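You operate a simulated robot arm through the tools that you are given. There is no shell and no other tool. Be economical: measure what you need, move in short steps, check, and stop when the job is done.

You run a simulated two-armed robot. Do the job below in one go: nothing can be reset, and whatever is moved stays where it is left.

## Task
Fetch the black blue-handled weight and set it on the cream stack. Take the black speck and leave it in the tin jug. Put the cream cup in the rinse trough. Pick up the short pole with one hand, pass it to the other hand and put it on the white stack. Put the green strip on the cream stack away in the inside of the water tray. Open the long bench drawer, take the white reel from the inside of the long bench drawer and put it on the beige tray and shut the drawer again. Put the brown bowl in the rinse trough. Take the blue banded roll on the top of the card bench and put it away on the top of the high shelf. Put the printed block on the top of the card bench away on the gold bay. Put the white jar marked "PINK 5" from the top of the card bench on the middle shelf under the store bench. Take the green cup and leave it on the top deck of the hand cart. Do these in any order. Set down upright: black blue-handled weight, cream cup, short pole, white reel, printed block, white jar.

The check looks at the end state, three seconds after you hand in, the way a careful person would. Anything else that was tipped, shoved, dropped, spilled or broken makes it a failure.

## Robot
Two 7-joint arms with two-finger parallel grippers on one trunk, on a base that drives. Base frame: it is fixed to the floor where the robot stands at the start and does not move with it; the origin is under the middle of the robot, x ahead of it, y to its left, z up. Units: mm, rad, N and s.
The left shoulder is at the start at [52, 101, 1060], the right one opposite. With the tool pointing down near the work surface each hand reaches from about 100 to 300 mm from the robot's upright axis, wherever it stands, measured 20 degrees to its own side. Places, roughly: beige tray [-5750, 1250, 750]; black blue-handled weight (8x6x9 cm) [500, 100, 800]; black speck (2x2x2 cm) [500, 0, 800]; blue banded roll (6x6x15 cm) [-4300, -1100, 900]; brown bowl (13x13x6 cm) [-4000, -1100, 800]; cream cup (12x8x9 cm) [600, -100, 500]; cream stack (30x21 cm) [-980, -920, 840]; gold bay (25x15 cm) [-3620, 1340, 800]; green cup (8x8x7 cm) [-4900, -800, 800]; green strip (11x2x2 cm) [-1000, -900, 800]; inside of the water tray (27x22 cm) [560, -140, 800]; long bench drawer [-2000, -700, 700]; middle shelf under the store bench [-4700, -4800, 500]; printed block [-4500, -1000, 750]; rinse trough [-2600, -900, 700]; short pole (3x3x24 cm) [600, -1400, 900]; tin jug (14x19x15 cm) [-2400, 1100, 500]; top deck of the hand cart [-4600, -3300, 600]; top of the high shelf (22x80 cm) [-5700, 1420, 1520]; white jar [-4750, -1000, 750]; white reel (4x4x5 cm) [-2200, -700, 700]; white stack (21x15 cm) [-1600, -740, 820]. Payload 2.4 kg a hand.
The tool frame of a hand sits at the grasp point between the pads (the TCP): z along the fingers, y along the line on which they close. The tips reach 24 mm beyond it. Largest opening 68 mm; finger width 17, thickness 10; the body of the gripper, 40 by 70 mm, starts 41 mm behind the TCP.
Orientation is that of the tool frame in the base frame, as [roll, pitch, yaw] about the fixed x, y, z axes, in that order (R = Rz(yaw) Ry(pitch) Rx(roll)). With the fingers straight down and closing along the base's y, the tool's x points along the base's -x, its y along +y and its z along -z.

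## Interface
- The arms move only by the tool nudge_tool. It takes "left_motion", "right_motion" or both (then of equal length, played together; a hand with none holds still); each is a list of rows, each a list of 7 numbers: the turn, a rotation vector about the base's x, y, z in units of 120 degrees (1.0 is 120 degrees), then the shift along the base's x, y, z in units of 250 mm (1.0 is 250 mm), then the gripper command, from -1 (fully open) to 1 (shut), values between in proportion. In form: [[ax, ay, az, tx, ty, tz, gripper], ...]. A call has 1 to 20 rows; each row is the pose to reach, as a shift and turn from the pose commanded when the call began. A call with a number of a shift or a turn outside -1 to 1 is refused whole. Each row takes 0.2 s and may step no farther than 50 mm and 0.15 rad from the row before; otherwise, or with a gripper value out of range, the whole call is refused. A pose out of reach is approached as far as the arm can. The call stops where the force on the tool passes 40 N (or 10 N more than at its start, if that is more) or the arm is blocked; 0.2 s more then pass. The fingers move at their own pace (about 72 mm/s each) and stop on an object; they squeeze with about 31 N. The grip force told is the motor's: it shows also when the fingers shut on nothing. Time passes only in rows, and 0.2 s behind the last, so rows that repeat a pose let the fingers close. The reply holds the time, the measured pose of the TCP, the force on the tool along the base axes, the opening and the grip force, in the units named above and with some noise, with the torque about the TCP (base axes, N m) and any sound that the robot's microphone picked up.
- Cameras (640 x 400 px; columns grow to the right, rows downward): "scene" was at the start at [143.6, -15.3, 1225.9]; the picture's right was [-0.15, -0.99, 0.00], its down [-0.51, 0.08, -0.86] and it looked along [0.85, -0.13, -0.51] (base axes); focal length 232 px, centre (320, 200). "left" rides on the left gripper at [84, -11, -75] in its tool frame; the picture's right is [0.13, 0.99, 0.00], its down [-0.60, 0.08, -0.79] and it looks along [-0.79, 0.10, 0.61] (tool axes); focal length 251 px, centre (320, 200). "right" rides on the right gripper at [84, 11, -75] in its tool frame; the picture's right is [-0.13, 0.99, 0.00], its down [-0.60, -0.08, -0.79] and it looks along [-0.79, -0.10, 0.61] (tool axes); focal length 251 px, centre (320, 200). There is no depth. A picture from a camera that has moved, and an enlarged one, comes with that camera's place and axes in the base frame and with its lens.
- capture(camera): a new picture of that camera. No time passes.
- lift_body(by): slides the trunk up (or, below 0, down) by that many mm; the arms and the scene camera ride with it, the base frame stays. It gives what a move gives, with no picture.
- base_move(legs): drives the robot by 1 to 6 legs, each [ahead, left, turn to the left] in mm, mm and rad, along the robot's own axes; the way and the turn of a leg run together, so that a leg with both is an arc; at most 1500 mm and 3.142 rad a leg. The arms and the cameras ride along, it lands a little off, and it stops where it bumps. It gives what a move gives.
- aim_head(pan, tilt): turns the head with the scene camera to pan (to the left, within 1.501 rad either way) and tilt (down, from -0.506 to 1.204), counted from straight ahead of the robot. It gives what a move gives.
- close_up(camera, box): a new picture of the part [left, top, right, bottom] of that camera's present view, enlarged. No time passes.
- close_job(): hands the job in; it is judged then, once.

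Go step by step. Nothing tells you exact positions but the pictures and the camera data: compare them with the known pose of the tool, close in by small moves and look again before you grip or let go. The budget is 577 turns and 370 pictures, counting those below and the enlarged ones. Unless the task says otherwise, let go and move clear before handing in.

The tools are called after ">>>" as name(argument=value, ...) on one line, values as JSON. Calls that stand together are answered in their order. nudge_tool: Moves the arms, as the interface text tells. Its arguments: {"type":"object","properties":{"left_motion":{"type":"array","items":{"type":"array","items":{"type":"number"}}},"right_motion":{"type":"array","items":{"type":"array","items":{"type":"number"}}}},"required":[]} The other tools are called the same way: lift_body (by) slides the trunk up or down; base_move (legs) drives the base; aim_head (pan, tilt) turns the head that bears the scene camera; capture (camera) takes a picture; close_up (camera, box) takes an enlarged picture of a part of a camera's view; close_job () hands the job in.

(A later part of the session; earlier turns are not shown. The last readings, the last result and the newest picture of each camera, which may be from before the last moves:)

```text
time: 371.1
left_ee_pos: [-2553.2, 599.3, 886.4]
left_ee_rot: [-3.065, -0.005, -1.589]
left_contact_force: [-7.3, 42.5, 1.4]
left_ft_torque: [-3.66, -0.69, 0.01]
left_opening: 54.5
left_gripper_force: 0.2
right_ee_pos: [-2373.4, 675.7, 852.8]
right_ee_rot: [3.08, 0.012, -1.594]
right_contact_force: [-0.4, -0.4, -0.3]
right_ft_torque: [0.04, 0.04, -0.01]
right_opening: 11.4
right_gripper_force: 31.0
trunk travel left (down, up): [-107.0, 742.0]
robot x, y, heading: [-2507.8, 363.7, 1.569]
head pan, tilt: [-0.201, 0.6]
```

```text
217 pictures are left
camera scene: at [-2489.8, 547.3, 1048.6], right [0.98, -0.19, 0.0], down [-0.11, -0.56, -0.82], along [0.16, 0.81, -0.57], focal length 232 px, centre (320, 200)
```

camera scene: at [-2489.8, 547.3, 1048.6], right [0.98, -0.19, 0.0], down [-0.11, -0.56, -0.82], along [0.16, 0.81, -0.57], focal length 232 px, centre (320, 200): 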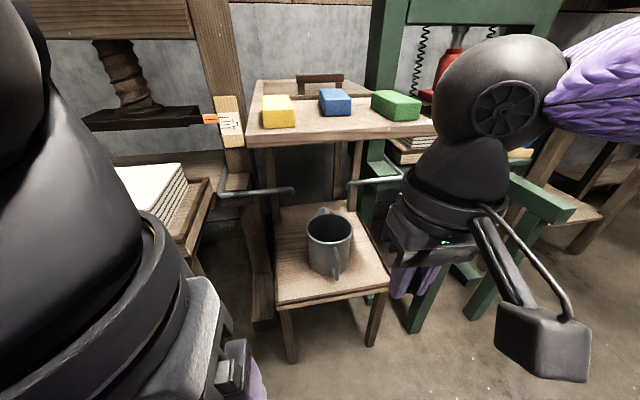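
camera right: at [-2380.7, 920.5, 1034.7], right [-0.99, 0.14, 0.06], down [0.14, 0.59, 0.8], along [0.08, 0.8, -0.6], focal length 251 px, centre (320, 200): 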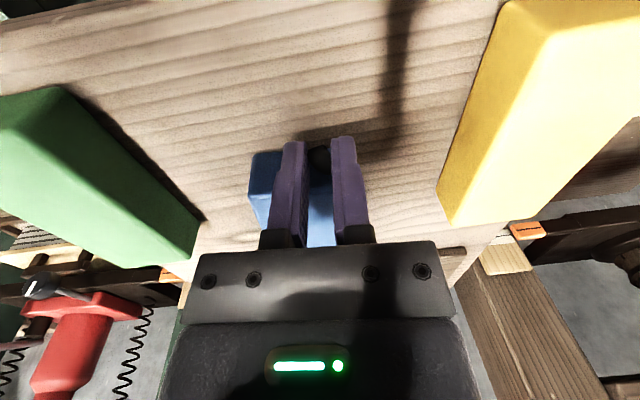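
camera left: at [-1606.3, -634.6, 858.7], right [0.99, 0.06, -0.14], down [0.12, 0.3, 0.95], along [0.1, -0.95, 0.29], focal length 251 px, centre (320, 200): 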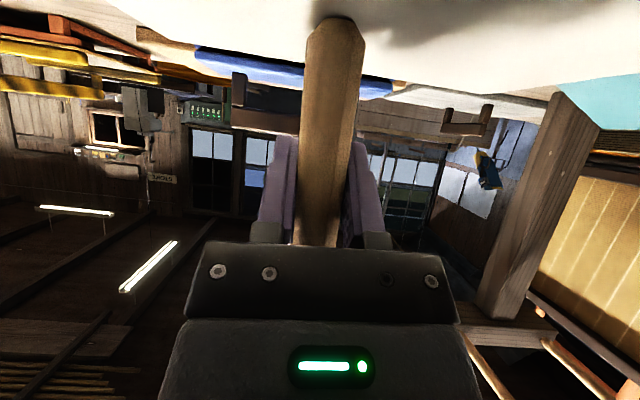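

The left hand is pressing against my own head as the trunk leans. I move it forward and outward.

>>> nudge_tool(left_motion=[[0, 0, 0, -0.1, 0.15, 0, -0.6], [0, 0, 0, -0.2, 0.3, -0.02, -0.6], [0, 0, 0, -0.3, 0.42, -0.04, -0.6], [0, 0, 0, -0.3, 0.5, -0.04, -0.6]])

>>> lift_body(by=-95)

>>> capture(camera="scene")

```text
time: 372.1
left_ee_pos: [-2628.1, 724.1, 876.2]
left_ee_rot: [-3.066, -0.003, -1.588]
left_contact_force: [-0.1, -0.2, 0.2]
left_ft_torque: [0.02, 0.01, 0.0]
left_opening: 54.4
left_gripper_force: 0.1
right_ee_pos: [-2373.2, 675.7, 854.4]
right_ee_rot: [3.078, 0.012, -1.592]
right_contact_force: [0.0, 0.5, 0.6]
right_ft_torque: [0.03, 0.03, 0.0]
right_opening: 11.3
right_gripper_force: 31.5
trunk travel left (down, up): [-107.0, 742.0]
robot x, y, heading: [-2511.6, 359.7, 1.562]
head pan, tilt: [-0.201, 0.6]
```

```text
time: 373.4
left_ee_pos: [-2627.6, 724.7, 781.7]
left_ee_rot: [-3.067, -0.004, -1.59]
left_contact_force: [-0.6, 0.5, 0.5]
left_ft_torque: [0.0, -0.01, -0.02]
left_opening: 54.3
left_gripper_force: 0.1
right_ee_pos: [-2373.5, 674.9, 758.0]
right_ee_rot: [3.079, 0.013, -1.593]
right_contact_force: [-0.6, 0.5, -0.5]
right_ft_torque: [0.01, 0.02, -0.01]
right_opening: 11.1
right_gripper_force: 31.6
trunk travel left (down, up): [-12.0, 837.0]
robot x, y, heading: [-2510.9, 360.8, 1.565]
head pan, tilt: [-0.201, 0.6]
```

```text
216 pictures are left
camera scene: at [-2488.3, 581.0, 949.5], right [0.98, -0.21, 0.0], down [-0.12, -0.55, -0.82], along [0.17, 0.81, -0.57], focal length 232 px, centre (320, 200)
```

scene: 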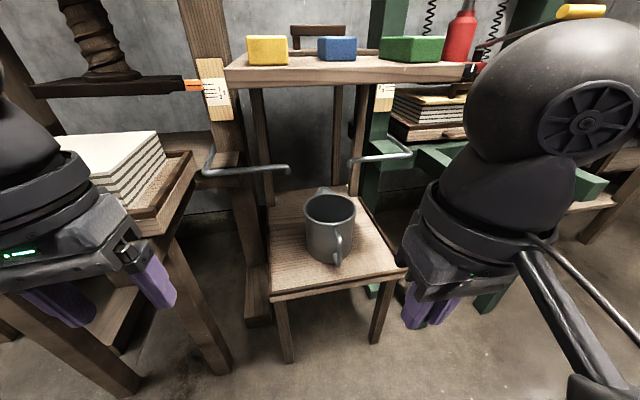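

I can see under the table now: the jug's rim is centred near (−2360, 1060, 590). I'll reach in with the right hand pitched 45°, between the levers; first I move the left hand outward and pitch the right hand.

>>> nudge_tool(left_motion=[[0, 0, 0, -0.1, -0.02, 0, -0.6], [0, 0, 0, -0.2, -0.1, 0, -0.6], [0, 0, 0, -0.3, -0.2, 0, -0.6], [0, 0, 0, -0.36, -0.3, 0, -0.6], [0, 0, 0, -0.4, -0.4, 0, -0.6], [0, 0, 0, -0.44, -0.5, 0, -0.6], [0, 0, 0, -0.44, -0.6, 0, -0.6]], right_motion=[[0.055, 0, 0, 0, 0.02, -0.06, 1], [0.11, 0, 0, 0, 0.04, -0.12, 1], [0.165, 0, 0, 0, 0.06, -0.2, 1], [0.22, 0, 0, 0, 0.08, -0.28, 1], [0.275, 0, 0, 0, 0.1, -0.36, 1], [0.33, 0, 0, 0, 0.12, -0.42, 1], [0.385, 0, 0, 0, 0.14, -0.46, 1]])

>>> capture(camera="scene")

>>> capture(camera="right")

```text
time: 375.0
left_ee_pos: [-2732.0, 577.4, 777.1]
left_ee_rot: [-3.068, -0.005, -1.589]
left_contact_force: [0.1, 0.0, -0.5]
left_ft_torque: [0.03, 0.0, -0.02]
left_opening: 54.4
left_gripper_force: 0.1
left hand out of reach, approached as far as the arm can: row 7
right_ee_pos: [-2384.1, 775.1, 625.5]
right_ee_rot: [3.051, 0.818, -1.606]
right_contact_force: [0.2, 0.0, 0.2]
right_ft_torque: [-0.04, 0.03, 0.0]
right_opening: 11.4
right_gripper_force: 31.0
right hand out of reach, approached as far as the arm can: row 3, 4, 5, 6, 7
trunk travel left (down, up): [-12.0, 837.0]
robot x, y, heading: [-2506.8, 361.4, 1.562]
head pan, tilt: [-0.201, 0.6]
```

```text
215 pictures are left
camera scene: at [-2488.3, 581.0, 949.4], right [0.98, -0.21, 0.0], down [-0.12, -0.55, -0.82], along [0.17, 0.81, -0.57], focal length 232 px, centre (320, 200)
```

scene: 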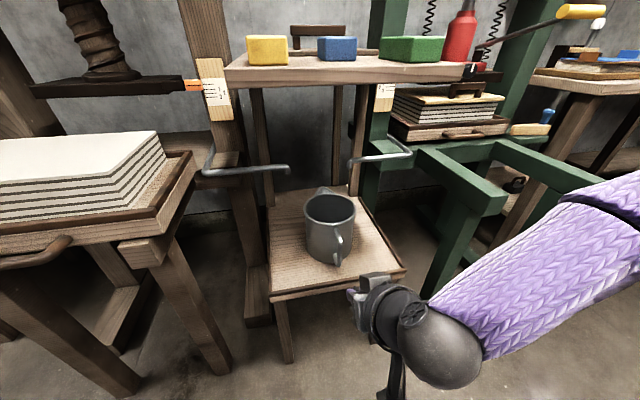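

```text
214 pictures are left
camera right: at [-2390.4, 663.0, 615.2], right [-0.99, 0.06, 0.15], down [0.14, -0.16, 0.98], along [0.08, 0.98, 0.15], focal length 251 px, centre (320, 200)
```

right: 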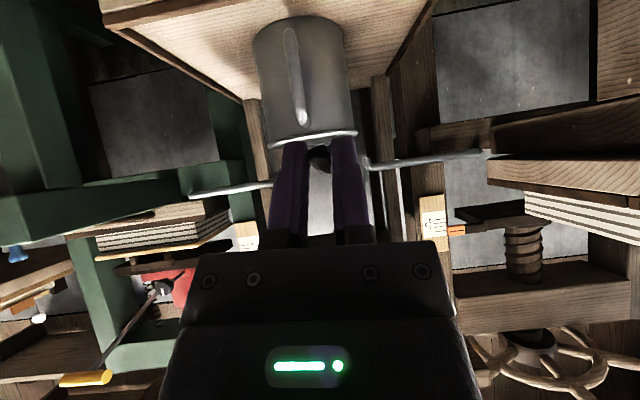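

The levers are behind the jug, so the way is clear. I drive along so that the fingertips come over the jug's mouth.

>>> base_move(legs=[[200, -25, 0]])

>>> capture(camera="right")

>>> capture(camera="scene")

```text
time: 376.6
left_ee_pos: [-2705.6, 777.5, 777.2]
left_ee_rot: [-3.067, -0.002, -1.591]
left_contact_force: [-1.3, -0.7, -0.9]
left_ft_torque: [-0.01, -0.02, 0.0]
left_opening: 54.5
left_gripper_force: 0.0
right_ee_pos: [-2356.8, 975.7, 626.1]
right_ee_rot: [3.056, 0.816, -1.606]
right_contact_force: [-0.6, -0.4, -0.8]
right_ft_torque: [-0.02, -0.01, 0.01]
right_opening: 11.2
right_gripper_force: 31.0
trunk travel left (down, up): [-12.0, 837.0]
robot x, y, heading: [-2484.8, 559.4, 1.562]
head pan, tilt: [-0.201, 0.6]
```

```text
213 pictures are left
camera right: at [-2363.7, 863.2, 615.7], right [-0.99, 0.06, 0.15], down [0.14, -0.16, 0.98], along [0.08, 0.98, 0.15], focal length 251 px, centre (320, 200)
```

right: 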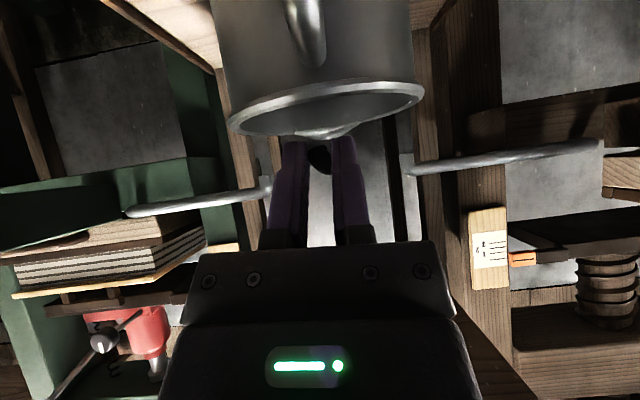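

```text
212 pictures are left
camera scene: at [-2462.0, 781.2, 949.4], right [0.98, -0.21, 0.0], down [-0.12, -0.55, -0.82], along [0.17, 0.81, -0.57], focal length 232 px, centre (320, 200)
```

scene: 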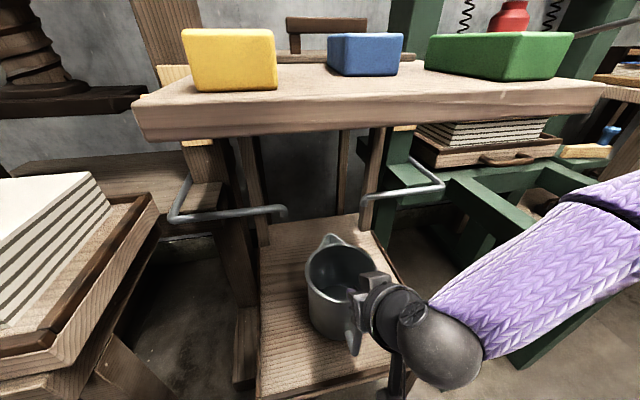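

>>> base_move(legs=[[52, 0, 0]])

>>> capture(camera="right")

>>> close_up(camera="scene", box=[230, 200, 430, 400])

```text
time: 377.5
left_ee_pos: [-2705.8, 830.0, 778.2]
left_ee_rot: [-3.066, -0.005, -1.593]
left_contact_force: [-0.1, -0.1, -0.1]
left_ft_torque: [0.01, 0.0, 0.03]
left_opening: 54.5
left_gripper_force: 0.1
right_ee_pos: [-2355.6, 1029.0, 626.1]
right_ee_rot: [3.058, 0.817, -1.606]
right_contact_force: [-0.4, 1.2, -0.8]
right_ft_torque: [-0.01, 0.01, 0.04]
right_opening: 11.3
right_gripper_force: 31.1
trunk travel left (down, up): [-12.0, 837.0]
robot x, y, heading: [-2480.8, 615.1, 1.562]
head pan, tilt: [-0.201, 0.6]
```

```text
211 pictures are left
camera right: at [-2363.2, 916.4, 615.7], right [-0.99, 0.06, 0.15], down [0.14, -0.16, 0.98], along [0.08, 0.98, 0.15], focal length 251 px, centre (320, 200)
```

right: 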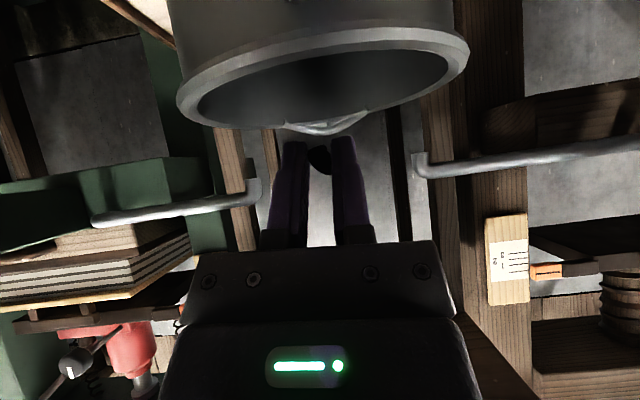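

```text
2.00 times, centred on (330, 300) of scene
camera zoom: at [-2461.5, 834.3, 949.4], right [0.98, -0.21, 0.0], down [-0.12, -0.55, -0.82], along [0.17, 0.81, -0.57], focal length 464 px, centre (300, 0)
```

zoom: 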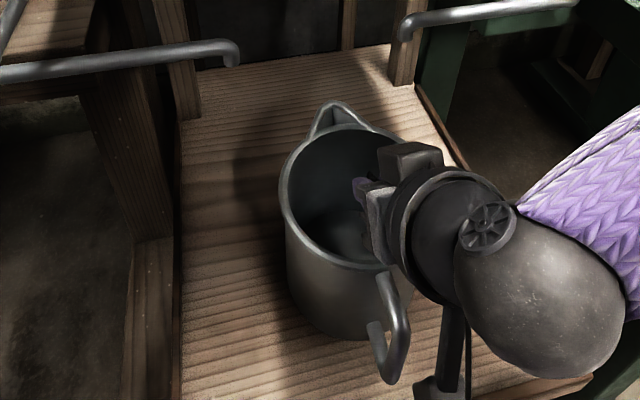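

The speck is above the jug's mouth. I shift 15 mm toward its centre and let go.

>>> nudge_tool(right_motion=[[0, 0, 0, -0.06, 0, -0.03, 1], [0, 0, 0, -0.06, 0, -0.03, 0], [0, 0, 0, -0.06, 0, -0.03, -0.3], [0, 0, 0, -0.06, 0, -0.03, -0.3]])

>>> capture(camera="right")

>>> base_move(legs=[[-330, 0, 0]])

>>> lift_body(by=200)

>>> capture(camera="scene")

```text
time: 378.5
left_ee_pos: [-2697.6, 828.9, 781.1]
left_ee_rot: [-3.071, 0.008, -1.613]
left_contact_force: [0.0, -0.4, 0.2]
left_ft_torque: [-0.06, -0.02, 0.02]
left_opening: 54.1
left_gripper_force: 0.0
right_ee_pos: [-2358.1, 1022.0, 622.4]
right_ee_rot: [3.05, 0.83, -1.635]
right_contact_force: [0.0, -0.2, -0.1]
right_ft_torque: [0.0, -0.02, 0.02]
right_opening: 44.2
right_gripper_force: 0.0
trunk travel left (down, up): [-12.0, 837.0]
robot x, y, heading: [-2477.3, 614.5, 1.537]
head pan, tilt: [-0.201, 0.6]
```

```text
209 pictures are left
camera right: at [-2368.9, 910.0, 611.2], right [-0.98, 0.08, 0.16], down [0.14, -0.18, 0.97], along [0.11, 0.98, 0.16], focal length 251 px, centre (320, 200)
```

right: 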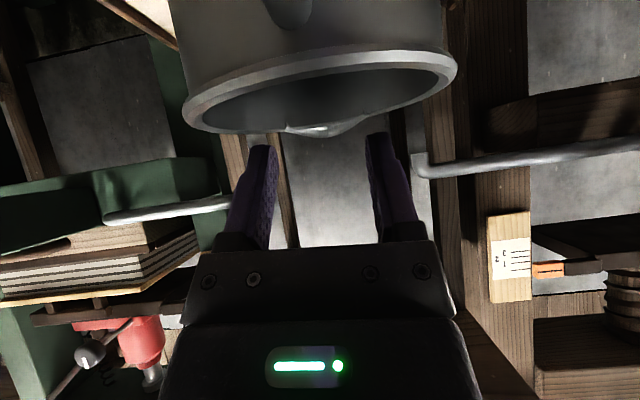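

```text
time: 380.7
left_ee_pos: [-2708.0, 501.4, 776.3]
left_ee_rot: [-3.066, -0.004, -1.59]
left_contact_force: [-0.4, -0.1, -0.5]
left_ft_torque: [0.02, -0.03, 0.01]
left_opening: 54.4
left_gripper_force: 0.1
right_ee_pos: [-2374.3, 700.3, 618.1]
right_ee_rot: [3.057, 0.818, -1.605]
right_contact_force: [-0.7, -0.3, -0.2]
right_ft_torque: [0.0, 0.02, 0.02]
right_opening: 44.0
right_gripper_force: 0.1
trunk travel left (down, up): [-12.0, 837.0]
robot x, y, heading: [-2484.6, 284.2, 1.568]
head pan, tilt: [-0.201, 0.6]
```

```text
time: 382.9
left_ee_pos: [-2708.1, 502.6, 977.8]
left_ee_rot: [-3.066, -0.005, -1.589]
left_contact_force: [-0.1, -1.0, 0.2]
left_ft_torque: [0.0, 0.0, 0.0]
left_opening: 54.2
left_gripper_force: 0.0
right_ee_pos: [-2374.4, 700.3, 818.2]
right_ee_rot: [3.054, 0.816, -1.606]
right_contact_force: [0.6, 0.6, -0.1]
right_ft_torque: [0.01, 0.01, -0.01]
right_opening: 44.3
right_gripper_force: 0.1
trunk travel left (down, up): [-212.0, 637.0]
robot x, y, heading: [-2483.9, 285.1, 1.559]
head pan, tilt: [-0.201, 0.6]
```

```text
208 pictures are left
camera scene: at [-2464.8, 440.3, 1156.3], right [0.98, -0.21, 0.0], down [-0.12, -0.55, -0.82], along [0.17, 0.81, -0.57], focal length 232 px, centre (320, 200)
```

scene: 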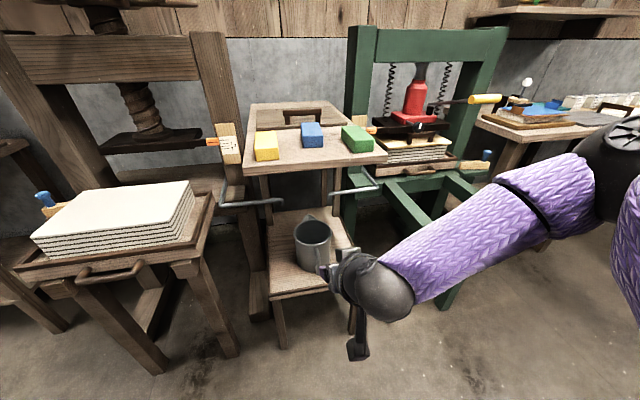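

>>> close_up(camera="scene", box=[230, 90, 430, 310])

```text
1.82 times, centred on (330, 200) of scene
camera zoom: at [-2464.8, 440.3, 1156.3], right [0.98, -0.21, 0.0], down [-0.12, -0.55, -0.82], along [0.17, 0.81, -0.57], focal length 422 px, centre (302, 200)
```

zoom: 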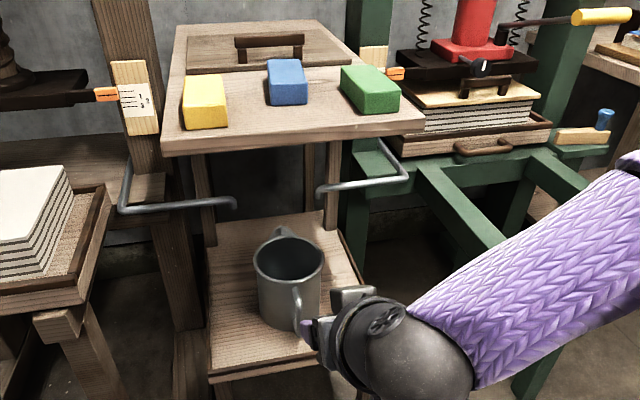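

I can't see into the jug from here; I move the right hand aside, go higher and nearer, and look down into it.

>>> nudge_tool(right_motion=[[0, 0, 0, 0.12, -0.05, 0.05, -0.3], [0, 0, 0, 0.24, -0.1, 0.1, -0.3], [0, 0, 0, 0.36, -0.15, 0.15, -0.3], [0, 0, 0, 0.48, -0.2, 0.2, -0.3]])

>>> lift_body(by=250)

>>> base_move(legs=[[200, 0, 0]])

>>> aim_head(pan=-0.2, tilt=0.9)

>>> capture(camera="scene")

```text
time: 383.9
left_ee_pos: [-2707.9, 501.9, 977.4]
left_ee_rot: [-3.067, -0.004, -1.591]
left_contact_force: [0.0, 0.2, 0.5]
left_ft_torque: [0.01, 0.02, 0.04]
left_opening: 54.2
left_gripper_force: 0.1
right_ee_pos: [-2255.9, 649.5, 866.1]
right_ee_rot: [3.053, 0.818, -1.605]
right_contact_force: [-0.6, 0.6, -0.2]
right_ft_torque: [0.04, 0.01, 0.01]
right_opening: 44.1
right_gripper_force: 0.1
trunk travel left (down, up): [-212.0, 637.0]
robot x, y, heading: [-2481.3, 287.2, 1.563]
head pan, tilt: [-0.201, 0.6]
```

```text
time: 386.4
left_ee_pos: [-2706.9, 502.6, 1228.6]
left_ee_rot: [-3.067, -0.006, -1.588]
left_contact_force: [-0.2, -0.5, -0.5]
left_ft_torque: [0.01, -0.01, 0.0]
left_opening: 54.4
left_gripper_force: 0.2
right_ee_pos: [-2254.2, 650.8, 1118.3]
right_ee_rot: [3.055, 0.818, -1.607]
right_contact_force: [-0.5, 0.2, -0.1]
right_ft_torque: [0.01, -0.02, -0.01]
right_opening: 44.0
right_gripper_force: 0.0
trunk travel left (down, up): [-462.0, 387.0]
robot x, y, heading: [-2482.5, 284.8, 1.563]
head pan, tilt: [-0.201, 0.6]
```

```text
time: 388.0
left_ee_pos: [-2707.0, 704.0, 1227.0]
left_ee_rot: [-3.065, -0.006, -1.591]
left_contact_force: [-0.2, 0.4, -0.2]
left_ft_torque: [0.0, 0.01, -0.01]
left_opening: 54.4
left_gripper_force: 0.1
right_ee_pos: [-2253.0, 852.2, 1117.8]
right_ee_rot: [3.053, 0.816, -1.606]
right_contact_force: [0.0, -0.4, -0.3]
right_ft_torque: [0.02, 0.04, 0.0]
right_opening: 44.4
right_gripper_force: 0.0
trunk travel left (down, up): [-462.0, 387.0]
robot x, y, heading: [-2481.1, 485.7, 1.558]
head pan, tilt: [-0.201, 0.6]
```

```text
time: 388.8
left_ee_pos: [-2706.4, 702.3, 1227.9]
left_ee_rot: [-3.068, -0.003, -1.593]
left_contact_force: [0.3, -0.1, 0.5]
left_ft_torque: [0.01, 0.01, 0.02]
left_opening: 54.2
left_gripper_force: 0.0
right_ee_pos: [-2252.1, 850.1, 1117.0]
right_ee_rot: [3.053, 0.817, -1.607]
right_contact_force: [-0.1, -0.2, -0.2]
right_ft_torque: [-0.03, -0.03, 0.03]
right_opening: 44.0
right_gripper_force: 0.1
trunk travel left (down, up): [-462.0, 387.0]
robot x, y, heading: [-2486.2, 487.1, 1.56]
head pan, tilt: [-0.201, 0.901]
```

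```text
206 pictures are left
camera scene: at [-2466.0, 583.4, 1384.4], right [0.98, -0.21, 0.0], down [-0.16, -0.77, -0.62], along [0.13, 0.61, -0.78], focal length 232 px, centre (320, 200)
```

scene: 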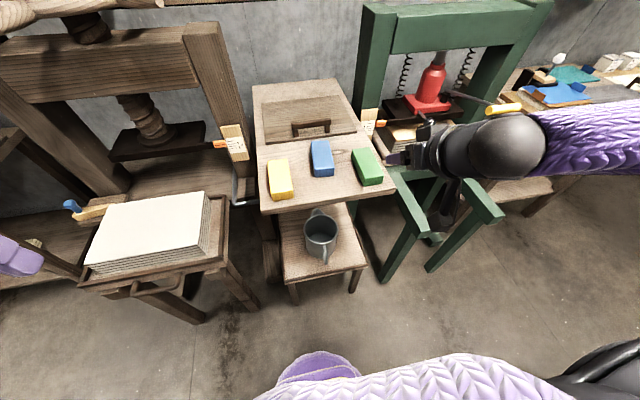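

>>> close_up(camera="scene", box=[290, 200, 350, 270])

```text
5.71 times, centred on (320, 235) of scene
camera zoom: at [-2466.0, 583.4, 1384.4], right [0.98, -0.21, 0.0], down [-0.16, -0.77, -0.62], along [0.13, 0.61, -0.78], focal length 1326 px, centre (320, 0)
```

zoom: 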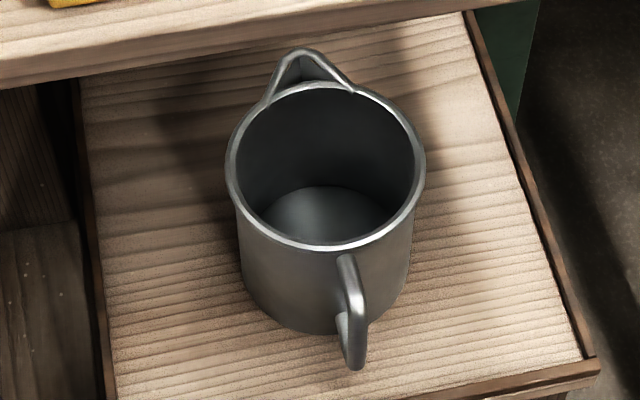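

The front half of the jug's floor is hidden from here. I move closer for a steeper look.

>>> base_move(legs=[[195, 0, 0]])

>>> aim_head(pan=-0.3, tilt=1.2)

>>> capture(camera="scene")

```text
time: 390.4
left_ee_pos: [-2704.2, 894.4, 1228.0]
left_ee_rot: [-3.066, -0.005, -1.593]
left_contact_force: [0.1, 0.5, 1.0]
left_ft_torque: [-0.03, -0.02, 0.0]
left_opening: 54.3
left_gripper_force: 0.1
right_ee_pos: [-2250.4, 1042.3, 1116.3]
right_ee_rot: [3.054, 0.816, -1.609]
right_contact_force: [-0.3, -0.3, 0.0]
right_ft_torque: [-0.02, -0.01, 0.01]
right_opening: 44.3
right_gripper_force: 0.0
trunk travel left (down, up): [-462.0, 387.0]
robot x, y, heading: [-2479.1, 678.2, 1.56]
head pan, tilt: [-0.201, 0.901]
```

```text
time: 391.2
left_ee_pos: [-2704.8, 892.7, 1227.6]
left_ee_rot: [-3.066, -0.005, -1.593]
left_contact_force: [0.8, -0.1, -0.2]
left_ft_torque: [-0.01, -0.01, 0.03]
left_opening: 54.4
left_gripper_force: 0.0
right_ee_pos: [-2249.8, 1040.2, 1117.9]
right_ee_rot: [3.054, 0.817, -1.611]
right_contact_force: [-0.1, 0.5, 1.1]
right_ft_torque: [0.02, 0.0, 0.01]
right_opening: 43.9
right_gripper_force: 0.1
trunk travel left (down, up): [-462.0, 387.0]
robot x, y, heading: [-2483.4, 675.3, 1.561]
head pan, tilt: [-0.3, 1.201]
```

```text
204 pictures are left
camera scene: at [-2462.6, 752.8, 1364.5], right [0.95, -0.31, 0.0], down [-0.29, -0.89, -0.36], along [0.11, 0.35, -0.93], focal length 232 px, centre (320, 200)
```

scene: 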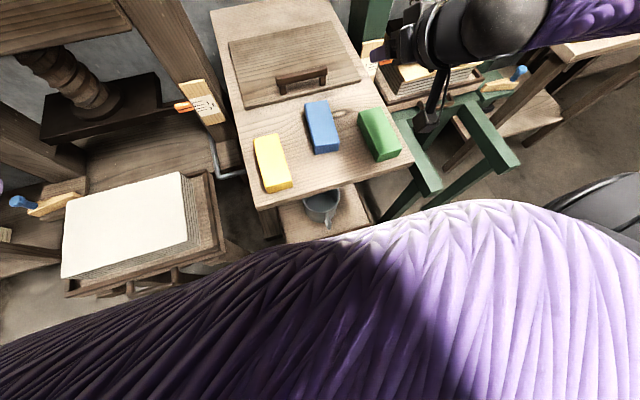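

>>> close_up(camera="scene", box=[295, 180, 355, 235])

```text
7.27 times, centred on (325, 208) of scene
camera zoom: at [-2462.6, 752.8, 1364.5], right [0.95, -0.31, 0.0], down [-0.29, -0.89, -0.36], along [0.11, 0.35, -0.93], focal length 1688 px, centre (284, 146)
```

zoom: 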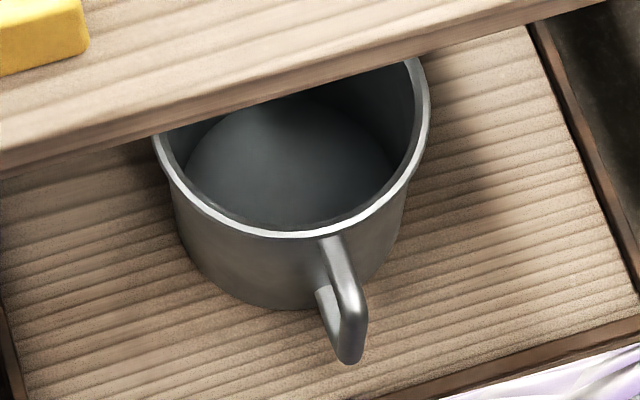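

>>> capture(camera="right")

>>> close_up(camera="scene", box=[310, 185, 345, 215])

```text
202 pictures are left
camera right: at [-2257.2, 928.0, 1107.5], right [-0.99, 0.06, 0.15], down [0.14, -0.16, 0.98], along [0.09, 0.98, 0.15], focal length 251 px, centre (320, 200)
```

right: 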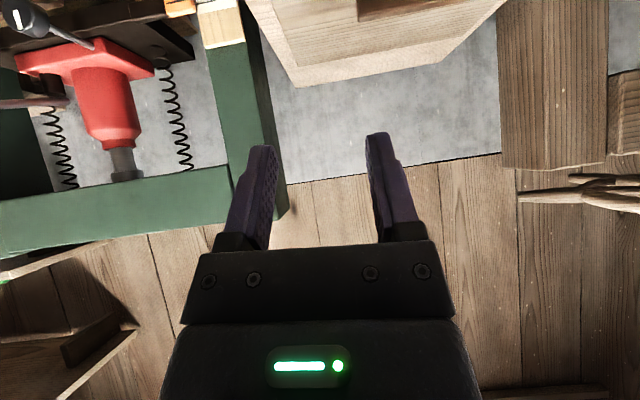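

```text
13.33 times, centred on (328, 200) of scene
camera zoom: at [-2462.6, 752.8, 1364.5], right [0.95, -0.31, 0.0], down [-0.29, -0.89, -0.36], along [0.11, 0.35, -0.93], focal length 3094 px, centre (220, 200)
```

zoom: 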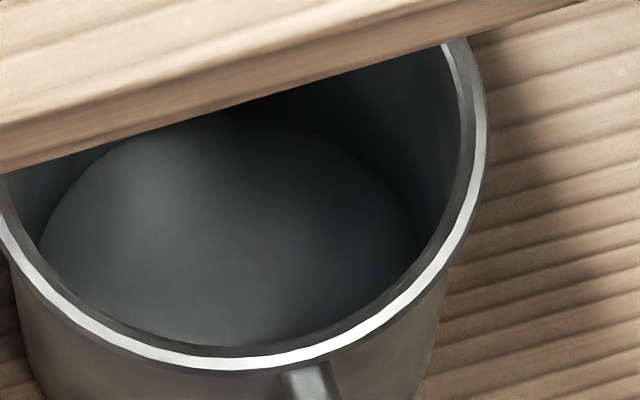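

The visible part of the jug's floor is clear and the landing point lies in its hidden front part. I back off and check that nothing lies on the stool or the floor.

>>> base_move(legs=[[-430, 0, 0]])

>>> aim_head(pan=-0.15, tilt=0.85)

>>> close_up(camera="scene", box=[230, 110, 430, 235])

>>> close_up(camera="scene", box=[200, 200, 440, 350])

```text
time: 393.8
left_ee_pos: [-2708.1, 462.2, 1226.6]
left_ee_rot: [-3.065, -0.003, -1.601]
left_contact_force: [-0.1, 0.4, -0.6]
left_ft_torque: [0.03, 0.04, 0.0]
left_opening: 54.3
left_gripper_force: 0.0
right_ee_pos: [-2253.3, 607.7, 1118.5]
right_ee_rot: [3.056, 0.82, -1.617]
right_contact_force: [-0.5, 0.3, 0.2]
right_ft_torque: [0.02, 0.0, -0.01]
right_opening: 44.2
right_gripper_force: 0.0
trunk travel left (down, up): [-462.0, 387.0]
robot x, y, heading: [-2486.9, 247.2, 1.555]
head pan, tilt: [-0.3, 1.201]
```

```text
time: 394.7
left_ee_pos: [-2708.4, 462.8, 1227.7]
left_ee_rot: [-3.067, -0.005, -1.6]
left_contact_force: [0.2, 0.8, 0.1]
left_ft_torque: [0.0, -0.02, 0.0]
left_opening: 54.4
left_gripper_force: 0.1
right_ee_pos: [-2252.9, 607.7, 1118.0]
right_ee_rot: [3.055, 0.817, -1.615]
right_contact_force: [0.1, -0.8, 0.2]
right_ft_torque: [0.0, 0.0, -0.02]
right_opening: 44.3
right_gripper_force: 0.1
trunk travel left (down, up): [-462.0, 387.0]
robot x, y, heading: [-2483.6, 244.4, 1.552]
head pan, tilt: [-0.15, 0.85]
```

```text
3.20 times, centred on (330, 172) of scene
camera zoom: at [-2472.8, 344.2, 1388.2], right [0.99, -0.17, 0.0], down [-0.13, -0.74, -0.66], along [0.11, 0.65, -0.75], focal length 743 px, centre (288, 288)
```

zoom: 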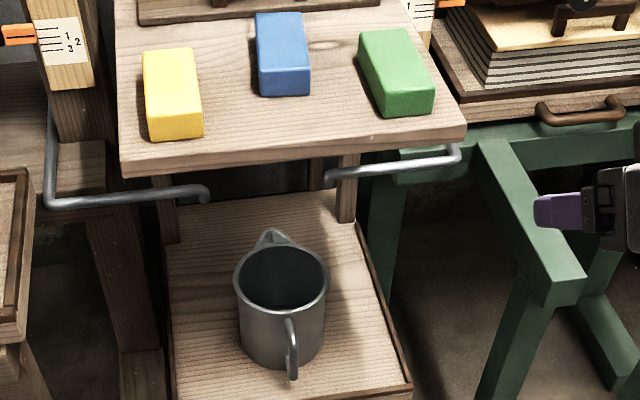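

```text
2.67 times, centred on (320, 275) of scene
camera zoom: at [-2472.8, 344.2, 1388.2], right [0.99, -0.17, 0.0], down [-0.13, -0.74, -0.66], along [0.11, 0.65, -0.75], focal length 619 px, centre (320, 0)
```

zoom: 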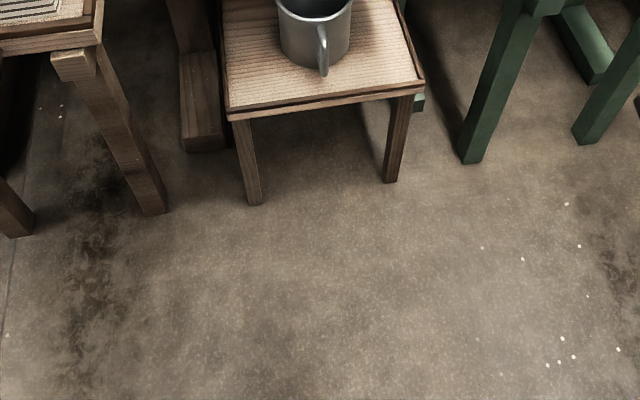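

Nothing lies outside, so the speck is in the jug. Next the drawer: I turn to face the long bench and strafe to x≈−2120.

>>> base_move(legs=[[0, 0, -3.123], [250, 365, 0]])

>>> lift_body(by=-250)

>>> aim_head(pan=0.0, tilt=0.7)

>>> capture(camera="scene")

```text
time: 404.6
left_ee_pos: [-1893.6, -215.3, 1227.2]
left_ee_rot: [-3.067, -0.004, 1.57]
left_contact_force: [0.7, 0.4, -0.2]
left_ft_torque: [0.0, 0.0, 0.01]
left_opening: 54.3
left_gripper_force: 0.0
right_ee_pos: [-2345.8, -372.0, 1117.8]
right_ee_rot: [3.057, 0.818, 1.555]
right_contact_force: [0.1, 0.1, -0.3]
right_ft_torque: [0.0, -0.03, 0.03]
right_opening: 44.5
right_gripper_force: 0.0
trunk travel left (down, up): [-462.0, 387.0]
robot x, y, heading: [-2123.9, -3.3, -1.56]
head pan, tilt: [-0.15, 0.85]
```

```text
time: 407.2
left_ee_pos: [-1895.5, -216.0, 979.6]
left_ee_rot: [-3.066, -0.005, 1.569]
left_contact_force: [-0.6, 0.7, -1.5]
left_ft_torque: [0.02, 0.02, -0.01]
left_opening: 54.6
left_gripper_force: 0.1
right_ee_pos: [-2346.1, -371.8, 868.4]
right_ee_rot: [3.057, 0.819, 1.555]
right_contact_force: [-0.1, 0.5, 0.8]
right_ft_torque: [-0.01, 0.01, 0.03]
right_opening: 44.2
right_gripper_force: 0.0
trunk travel left (down, up): [-212.0, 637.0]
robot x, y, heading: [-2123.6, -3.9, -1.552]
head pan, tilt: [-0.15, 0.85]
```

```text
time: 407.9
left_ee_pos: [-1894.8, -214.8, 979.2]
left_ee_rot: [-3.068, -0.003, 1.569]
left_contact_force: [-0.5, 0.1, -0.2]
left_ft_torque: [-0.03, 0.0, 0.01]
left_opening: 54.4
left_gripper_force: 0.1
right_ee_pos: [-2346.4, -372.4, 868.2]
right_ee_rot: [3.055, 0.816, 1.556]
right_contact_force: [-0.1, 0.2, -0.9]
right_ft_torque: [0.02, 0.01, 0.02]
right_opening: 44.1
right_gripper_force: 0.1
trunk travel left (down, up): [-212.0, 637.0]
robot x, y, heading: [-2125.2, -0.3, -1.56]
head pan, tilt: [0.0, 0.7]
```

```text
198 pictures are left
camera scene: at [-2120.9, -159.0, 1147.8], right [-1.0, -0.01, 0.0], down [-0.01, 0.64, -0.76], along [0.01, -0.76, -0.64], focal length 232 px, centre (320, 200)
```

scene: 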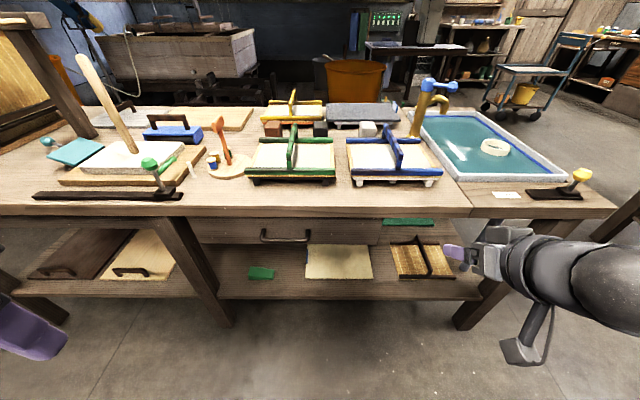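

>>> close_up(camera="scene", box=[170, 190, 450, 290])

```text
2.29 times, centred on (310, 240) of scene
camera zoom: at [-2120.9, -159.0, 1147.8], right [-1.0, -0.01, 0.0], down [-0.01, 0.64, -0.76], along [0.01, -0.76, -0.64], focal length 530 px, centre (343, 109)
```

zoom: 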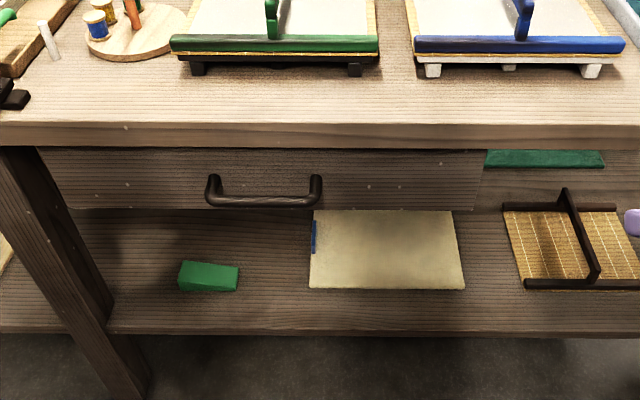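

The drawer front spans x −2269…−1775 with its handle bar near (−2029, −545, 689). I turn the left hand so its fingers close around the horizontal bar.

>>> nudge_tool(left_motion=[[0, 0, 0.068, -0.05, -0.03, -0.03, -1], [0, 0, 0.136, -0.1, -0.06, -0.06, -1], [0, 0, 0.204, -0.15, -0.09, -0.09, -1], [0, 0, 0.272, -0.2, -0.12, -0.12, -1], [0, 0, 0.34, -0.25, -0.15, -0.15, -1], [0, 0, 0.409, -0.3, -0.18, -0.18, -1], [0, 0, 0.477, -0.35, -0.21, -0.21, -1], [0, 0, 0.545, -0.4, -0.24, -0.24, -1], [0, 0, 0.613, -0.45, -0.28, -0.27, -1], [0, 0, 0.682, -0.5, -0.31, -0.3, -1], [0, 0, 0.75, -0.536, -0.34, -0.316, -1]])

>>> nudge_tool(left_motion=[[-0.06, 0, 0, 0, 0, -0.05, -1], [-0.12, 0, 0, 0, 0, -0.1, -1], [-0.18, 0, 0, 0, 0, -0.15, -1], [-0.24, 0, 0, 0, -0.04, -0.2, -1], [-0.3, 0, 0, 0, -0.08, -0.25, -1], [-0.36, 0, 0, 0, -0.12, -0.3, -1], [-0.42, 0, 0, 0, -0.16, -0.35, -1], [-0.46, 0, 0, 0, -0.2, -0.4, -1]])

>>> capture(camera="left")

>>> capture(camera="scene")

```text
time: 410.3
left_ee_pos: [-2029.6, -300.1, 898.0]
left_ee_rot: [-3.068, -0.004, -3.14]
left_contact_force: [0.1, 0.5, -0.9]
left_ft_torque: [0.0, -0.02, 0.02]
left_opening: 68.2
left_gripper_force: 0.0
right_ee_pos: [-2345.1, -371.6, 867.9]
right_ee_rot: [3.055, 0.818, 1.555]
right_contact_force: [0.5, -0.5, -0.6]
right_ft_torque: [0.01, -0.03, 0.01]
right_opening: 44.1
right_gripper_force: 0.0
trunk travel left (down, up): [-212.0, 637.0]
robot x, y, heading: [-2123.7, -1.8, -1.563]
head pan, tilt: [0.0, 0.7]
```

```text
time: 412.1
left_ee_pos: [-2034.7, -349.9, 802.1]
left_ee_rot: [-2.102, 0.001, 3.139]
left_contact_force: [0.4, -0.2, -0.2]
left_ft_torque: [-0.03, 0.01, -0.01]
left_opening: 68.2
left_gripper_force: 0.1
left hand out of reach, approached as far as the arm can: row 3, 4, 5, 6, 7, 8
right_ee_pos: [-2345.8, -372.0, 868.2]
right_ee_rot: [3.054, 0.817, 1.554]
right_contact_force: [-0.6, -0.6, -0.1]
right_ft_torque: [-0.03, -0.01, -0.02]
right_opening: 44.2
right_gripper_force: 0.2
trunk travel left (down, up): [-212.0, 637.0]
robot x, y, heading: [-2121.6, -3.0, -1.564]
head pan, tilt: [0.0, 0.7]
```

```text
196 pictures are left
camera left: at [-2119.5, -289.9, 849.4], right [-0.13, 0.5, -0.85], down [0.61, 0.72, 0.34], along [0.79, -0.47, -0.4], focal length 251 px, centre (320, 200)
```

left: 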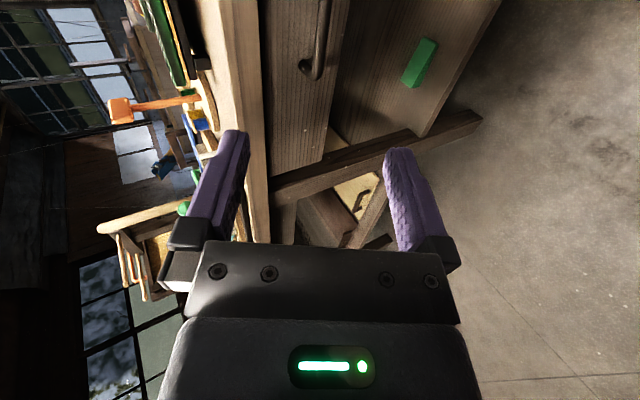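

```text
195 pictures are left
camera scene: at [-2120.7, -159.1, 1147.8], right [-1.0, -0.01, 0.0], down [-0.01, 0.64, -0.76], along [0.01, -0.76, -0.64], focal length 232 px, centre (320, 200)
```

scene: 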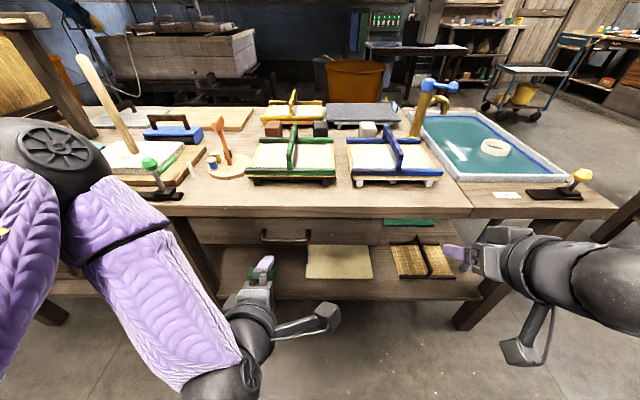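

The left hand is nicely oriented. I lower the trunk, raise the right hand clear of the bench, and close in on the handle.

>>> lift_body(by=-100)

>>> nudge_tool(right_motion=[[0, 0, 0, 0, 0, 0.15, -1], [0, 0, 0, 0, 0, 0.3, -1], [0, 0, 0, 0, 0, 0.45, -1], [0, 0, 0, 0, 0, 0.6, -1], [0, 0, 0, 0, 0, 0.75, -1]])

>>> base_move(legs=[[135, 0, 0]])

>>> capture(camera="left")

>>> capture(camera="scene")

```text
time: 413.4
left_ee_pos: [-2034.7, -351.8, 677.4]
left_ee_rot: [-2.182, -0.002, 3.14]
left_contact_force: [0.1, -0.1, -0.2]
left_ft_torque: [0.0, -0.01, -0.02]
left_opening: 68.0
left_gripper_force: 0.2
right_ee_pos: [-2344.4, -380.0, 747.4]
right_ee_rot: [3.057, 0.75, 1.557]
right_contact_force: [0.0, 0.1, -0.4]
right_ft_torque: [0.01, 0.01, -0.02]
right_opening: 44.3
right_gripper_force: 0.1
trunk travel left (down, up): [-112.0, 737.0]
robot x, y, heading: [-2126.3, -4.0, -1.564]
head pan, tilt: [0.0, 0.7]
```

```text
time: 414.6
left_ee_pos: [-2035.0, -353.5, 677.9]
left_ee_rot: [-2.183, -0.003, 3.139]
left_contact_force: [-0.1, -0.6, 0.4]
left_ft_torque: [0.02, -0.02, -0.02]
left_opening: 68.2
left_gripper_force: 0.0
right_ee_pos: [-2347.0, -377.7, 936.7]
right_ee_rot: [3.056, 0.749, 1.556]
right_contact_force: [1.0, -1.1, -0.3]
right_ft_torque: [0.0, 0.01, 0.0]
right_opening: 68.1
right_gripper_force: 0.0
trunk travel left (down, up): [-112.0, 737.0]
robot x, y, heading: [-2124.6, -7.6, -1.559]
head pan, tilt: [0.0, 0.7]
```

```text
time: 415.9
left_ee_pos: [-2035.3, -488.5, 678.5]
left_ee_rot: [-2.183, -0.002, 3.139]
left_contact_force: [0.4, 0.0, 0.6]
left_ft_torque: [0.01, -0.01, -0.01]
left_opening: 67.8
left_gripper_force: 0.0
right_ee_pos: [-2344.9, -512.1, 934.8]
right_ee_rot: [3.055, 0.748, 1.557]
right_contact_force: [-0.8, 0.0, 0.4]
right_ft_torque: [0.02, 0.02, -0.01]
right_opening: 67.9
right_gripper_force: 0.0
trunk travel left (down, up): [-112.0, 737.0]
robot x, y, heading: [-2123.5, -142.2, -1.556]
head pan, tilt: [0.0, 0.7]
```

```text
194 pictures are left
camera left: at [-2118.8, -433.6, 729.8], right [-0.13, 0.57, -0.81], down [0.61, 0.69, 0.39], along [0.79, -0.44, -0.43], focal length 251 px, centre (320, 200)
```

left: 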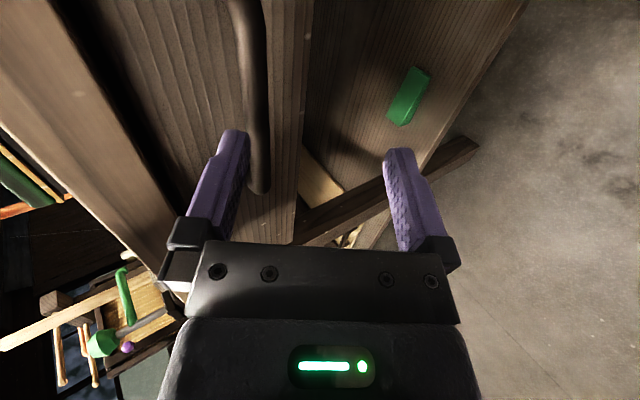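

```text
193 pictures are left
camera scene: at [-2119.2, -324.1, 1045.2], right [-1.0, -0.01, 0.0], down [-0.01, 0.64, -0.76], along [0.01, -0.76, -0.64], focal length 232 px, centre (320, 200)
```

scene: 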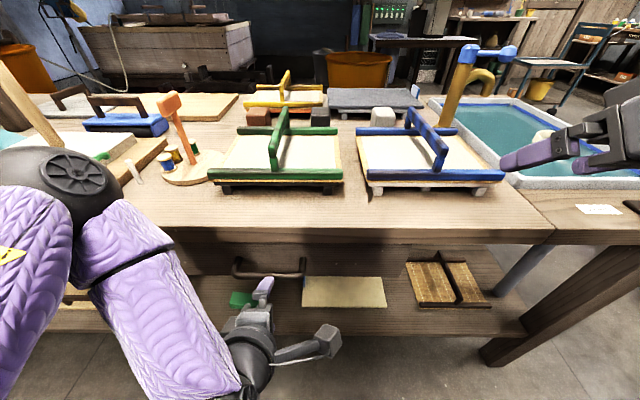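

The bar is at about y −555, z 680. I go up a little, narrow the fingers and slide onto the bar along the finger direction.

>>> nudge_tool(left_motion=[[0, 0, 0, 0.024, -0.03, 0.1, -0.06], [0, 0, 0, 0.024, -0.046, 0.158, -0.06], [0, 0, 0, 0.024, -0.14, 0.092, -0.06], [0, 0, 0, 0.024, -0.226, 0.03, -0.06]])

>>> capture(camera="left")

>>> close_up(camera="scene", box=[180, 220, 360, 380])

```text
time: 416.9
left_ee_pos: [-2027.4, -545.7, 685.4]
left_ee_rot: [-2.183, 0.001, 3.139]
left_contact_force: [0.6, 0.2, 0.7]
left_ft_torque: [0.01, 0.02, 0.03]
left_opening: 36.2
left_gripper_force: 0.0
left hand out of reach, approached as far as the arm can: row 1, 2
right_ee_pos: [-2345.5, -514.3, 934.5]
right_ee_rot: [3.056, 0.749, 1.556]
right_contact_force: [-1.0, 0.8, 0.2]
right_ft_torque: [-0.03, -0.02, -0.02]
right_opening: 68.1
right_gripper_force: 0.1
trunk travel left (down, up): [-112.0, 737.0]
robot x, y, heading: [-2121.5, -138.3, -1.561]
head pan, tilt: [0.0, 0.7]
```

```text
192 pictures are left
camera left: at [-2112.2, -490.4, 737.4], right [-0.13, 0.57, -0.81], down [0.61, 0.69, 0.39], along [0.79, -0.44, -0.43], focal length 251 px, centre (320, 200)
```

left: 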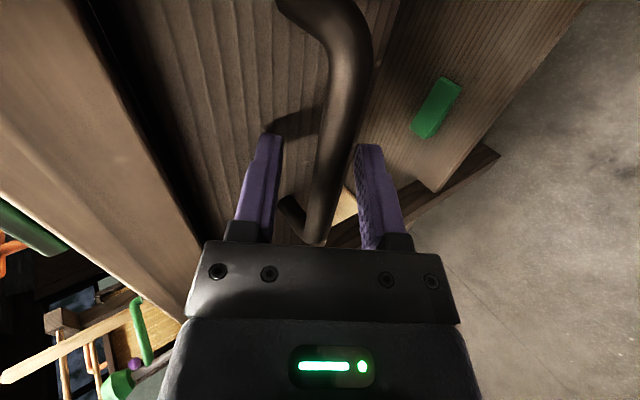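

```text
2.50 times, centred on (270, 300) of scene
camera zoom: at [-2119.3, -324.1, 1045.2], right [-1.0, -0.01, 0.0], down [-0.01, 0.64, -0.76], along [0.01, -0.76, -0.64], focal length 580 px, centre (445, -50)
```

zoom: 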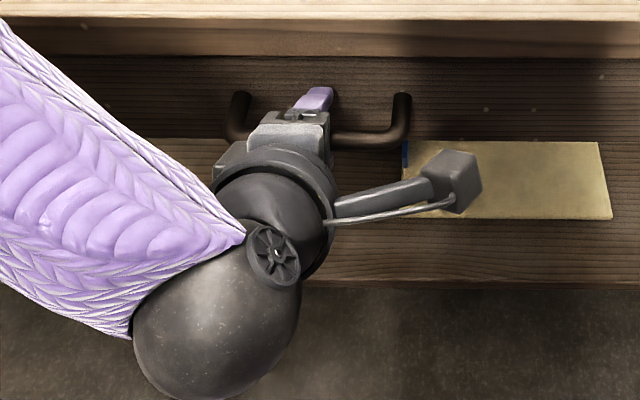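

The bar is between the fingers. I close the grip and pull gently by backing the base.

>>> nudge_tool(left_motion=[[0, 0, 0, 0, -0.02, -0.012, -0.06], [0, 0, 0, 0, -0.02, -0.012, 1], [0, 0, 0, 0, -0.02, -0.012, 1], [0, 0, 0, 0, -0.02, -0.012, 1]])

>>> base_move(legs=[[-60, 0, 0]])

>>> capture(camera="scene")

```text
time: 418.0
left_ee_pos: [-2027.7, -547.1, 680.0]
left_ee_rot: [-2.198, 0.001, 3.138]
left_contact_force: [-1.4, 0.8, -14.0]
left_ft_torque: [0.03, -0.11, -0.01]
left_opening: 13.5
left_gripper_force: 33.5
right_ee_pos: [-2344.6, -512.8, 933.8]
right_ee_rot: [3.055, 0.748, 1.556]
right_contact_force: [-0.5, -0.1, 0.2]
right_ft_torque: [0.04, 0.02, -0.01]
right_opening: 67.7
right_gripper_force: 0.1
trunk travel left (down, up): [-112.0, 737.0]
robot x, y, heading: [-2123.2, -137.9, -1.56]
head pan, tilt: [0.0, 0.7]
stopped in row 4 (left hand): the force on the tool passed its limit at 42 N (the readings are from after the stop); the commanded pose is now the measured one
```

```text
time: 419.0
left_ee_pos: [-2028.5, -489.3, 679.6]
left_ee_rot: [-2.193, 0.0, 3.14]
left_contact_force: [3.1, 1.2, -21.2]
left_ft_torque: [-0.02, 0.04, -0.32]
left_opening: 13.8
left_gripper_force: 33.7
right_ee_pos: [-2345.0, -454.3, 934.1]
right_ee_rot: [3.057, 0.748, 1.558]
right_contact_force: [0.5, 1.1, 0.1]
right_ft_torque: [-0.03, 0.01, -0.01]
right_opening: 68.3
right_gripper_force: 0.0
trunk travel left (down, up): [-112.0, 737.0]
robot x, y, heading: [-2124.0, -77.9, -1.559]
head pan, tilt: [0.0, 0.7]
```

```text
190 pictures are left
camera scene: at [-2119.2, -265.1, 1044.9], right [-1.0, -0.01, 0.0], down [-0.01, 0.65, -0.76], along [0.01, -0.76, -0.65], focal length 232 px, centre (320, 200)
```

scene: 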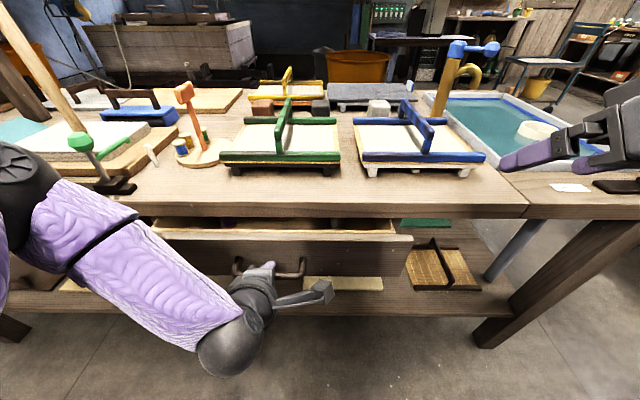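

The drawer slides out. I pull another 160 mm.

>>> base_move(legs=[[-160, 0, 0]])

>>> aim_head(pan=-0.2, tilt=0.9)

>>> capture(camera="scene")

```text
time: 420.4
left_ee_pos: [-2027.3, -329.1, 679.0]
left_ee_rot: [-2.194, 0.0, -3.14]
left_contact_force: [12.2, 0.2, -13.1]
left_ft_torque: [-0.02, -0.27, -0.03]
left_opening: 13.7
left_gripper_force: 33.6
right_ee_pos: [-2345.4, -293.3, 935.5]
right_ee_rot: [3.058, 0.749, 1.559]
right_contact_force: [0.9, 0.8, -0.2]
right_ft_torque: [-0.04, 0.05, 0.01]
right_opening: 68.0
right_gripper_force: 0.1
trunk travel left (down, up): [-112.0, 737.0]
robot x, y, heading: [-2123.9, 81.1, -1.554]
head pan, tilt: [0.0, 0.7]
```

```text
time: 421.1
left_ee_pos: [-2027.8, -327.3, 680.4]
left_ee_rot: [-2.196, 0.001, -3.141]
left_contact_force: [5.6, 0.1, -7.9]
left_ft_torque: [0.04, -0.16, -0.19]
left_opening: 13.8
left_gripper_force: 33.4
right_ee_pos: [-2347.2, -292.3, 933.8]
right_ee_rot: [3.059, 0.75, 1.559]
right_contact_force: [0.1, 0.3, -0.4]
right_ft_torque: [0.0, -0.02, 0.05]
right_opening: 68.0
right_gripper_force: 0.1
trunk travel left (down, up): [-112.0, 737.0]
robot x, y, heading: [-2123.4, 80.8, -1.556]
head pan, tilt: [-0.201, 0.901]
```

```text
189 pictures are left
camera scene: at [-2135.8, -93.7, 1029.0], right [-0.98, 0.19, 0.0], down [0.15, 0.77, -0.62], along [-0.12, -0.61, -0.78], focal length 232 px, centre (320, 200)
```

scene: 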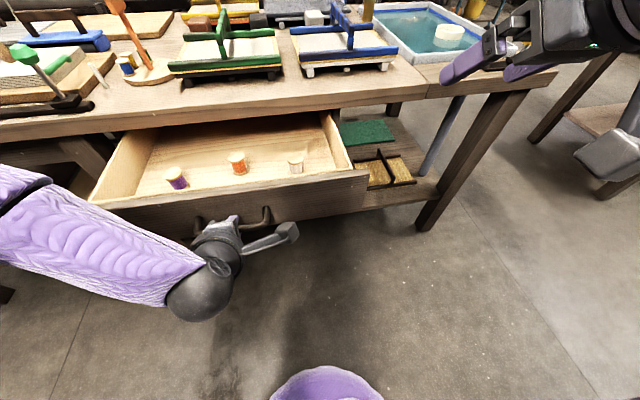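

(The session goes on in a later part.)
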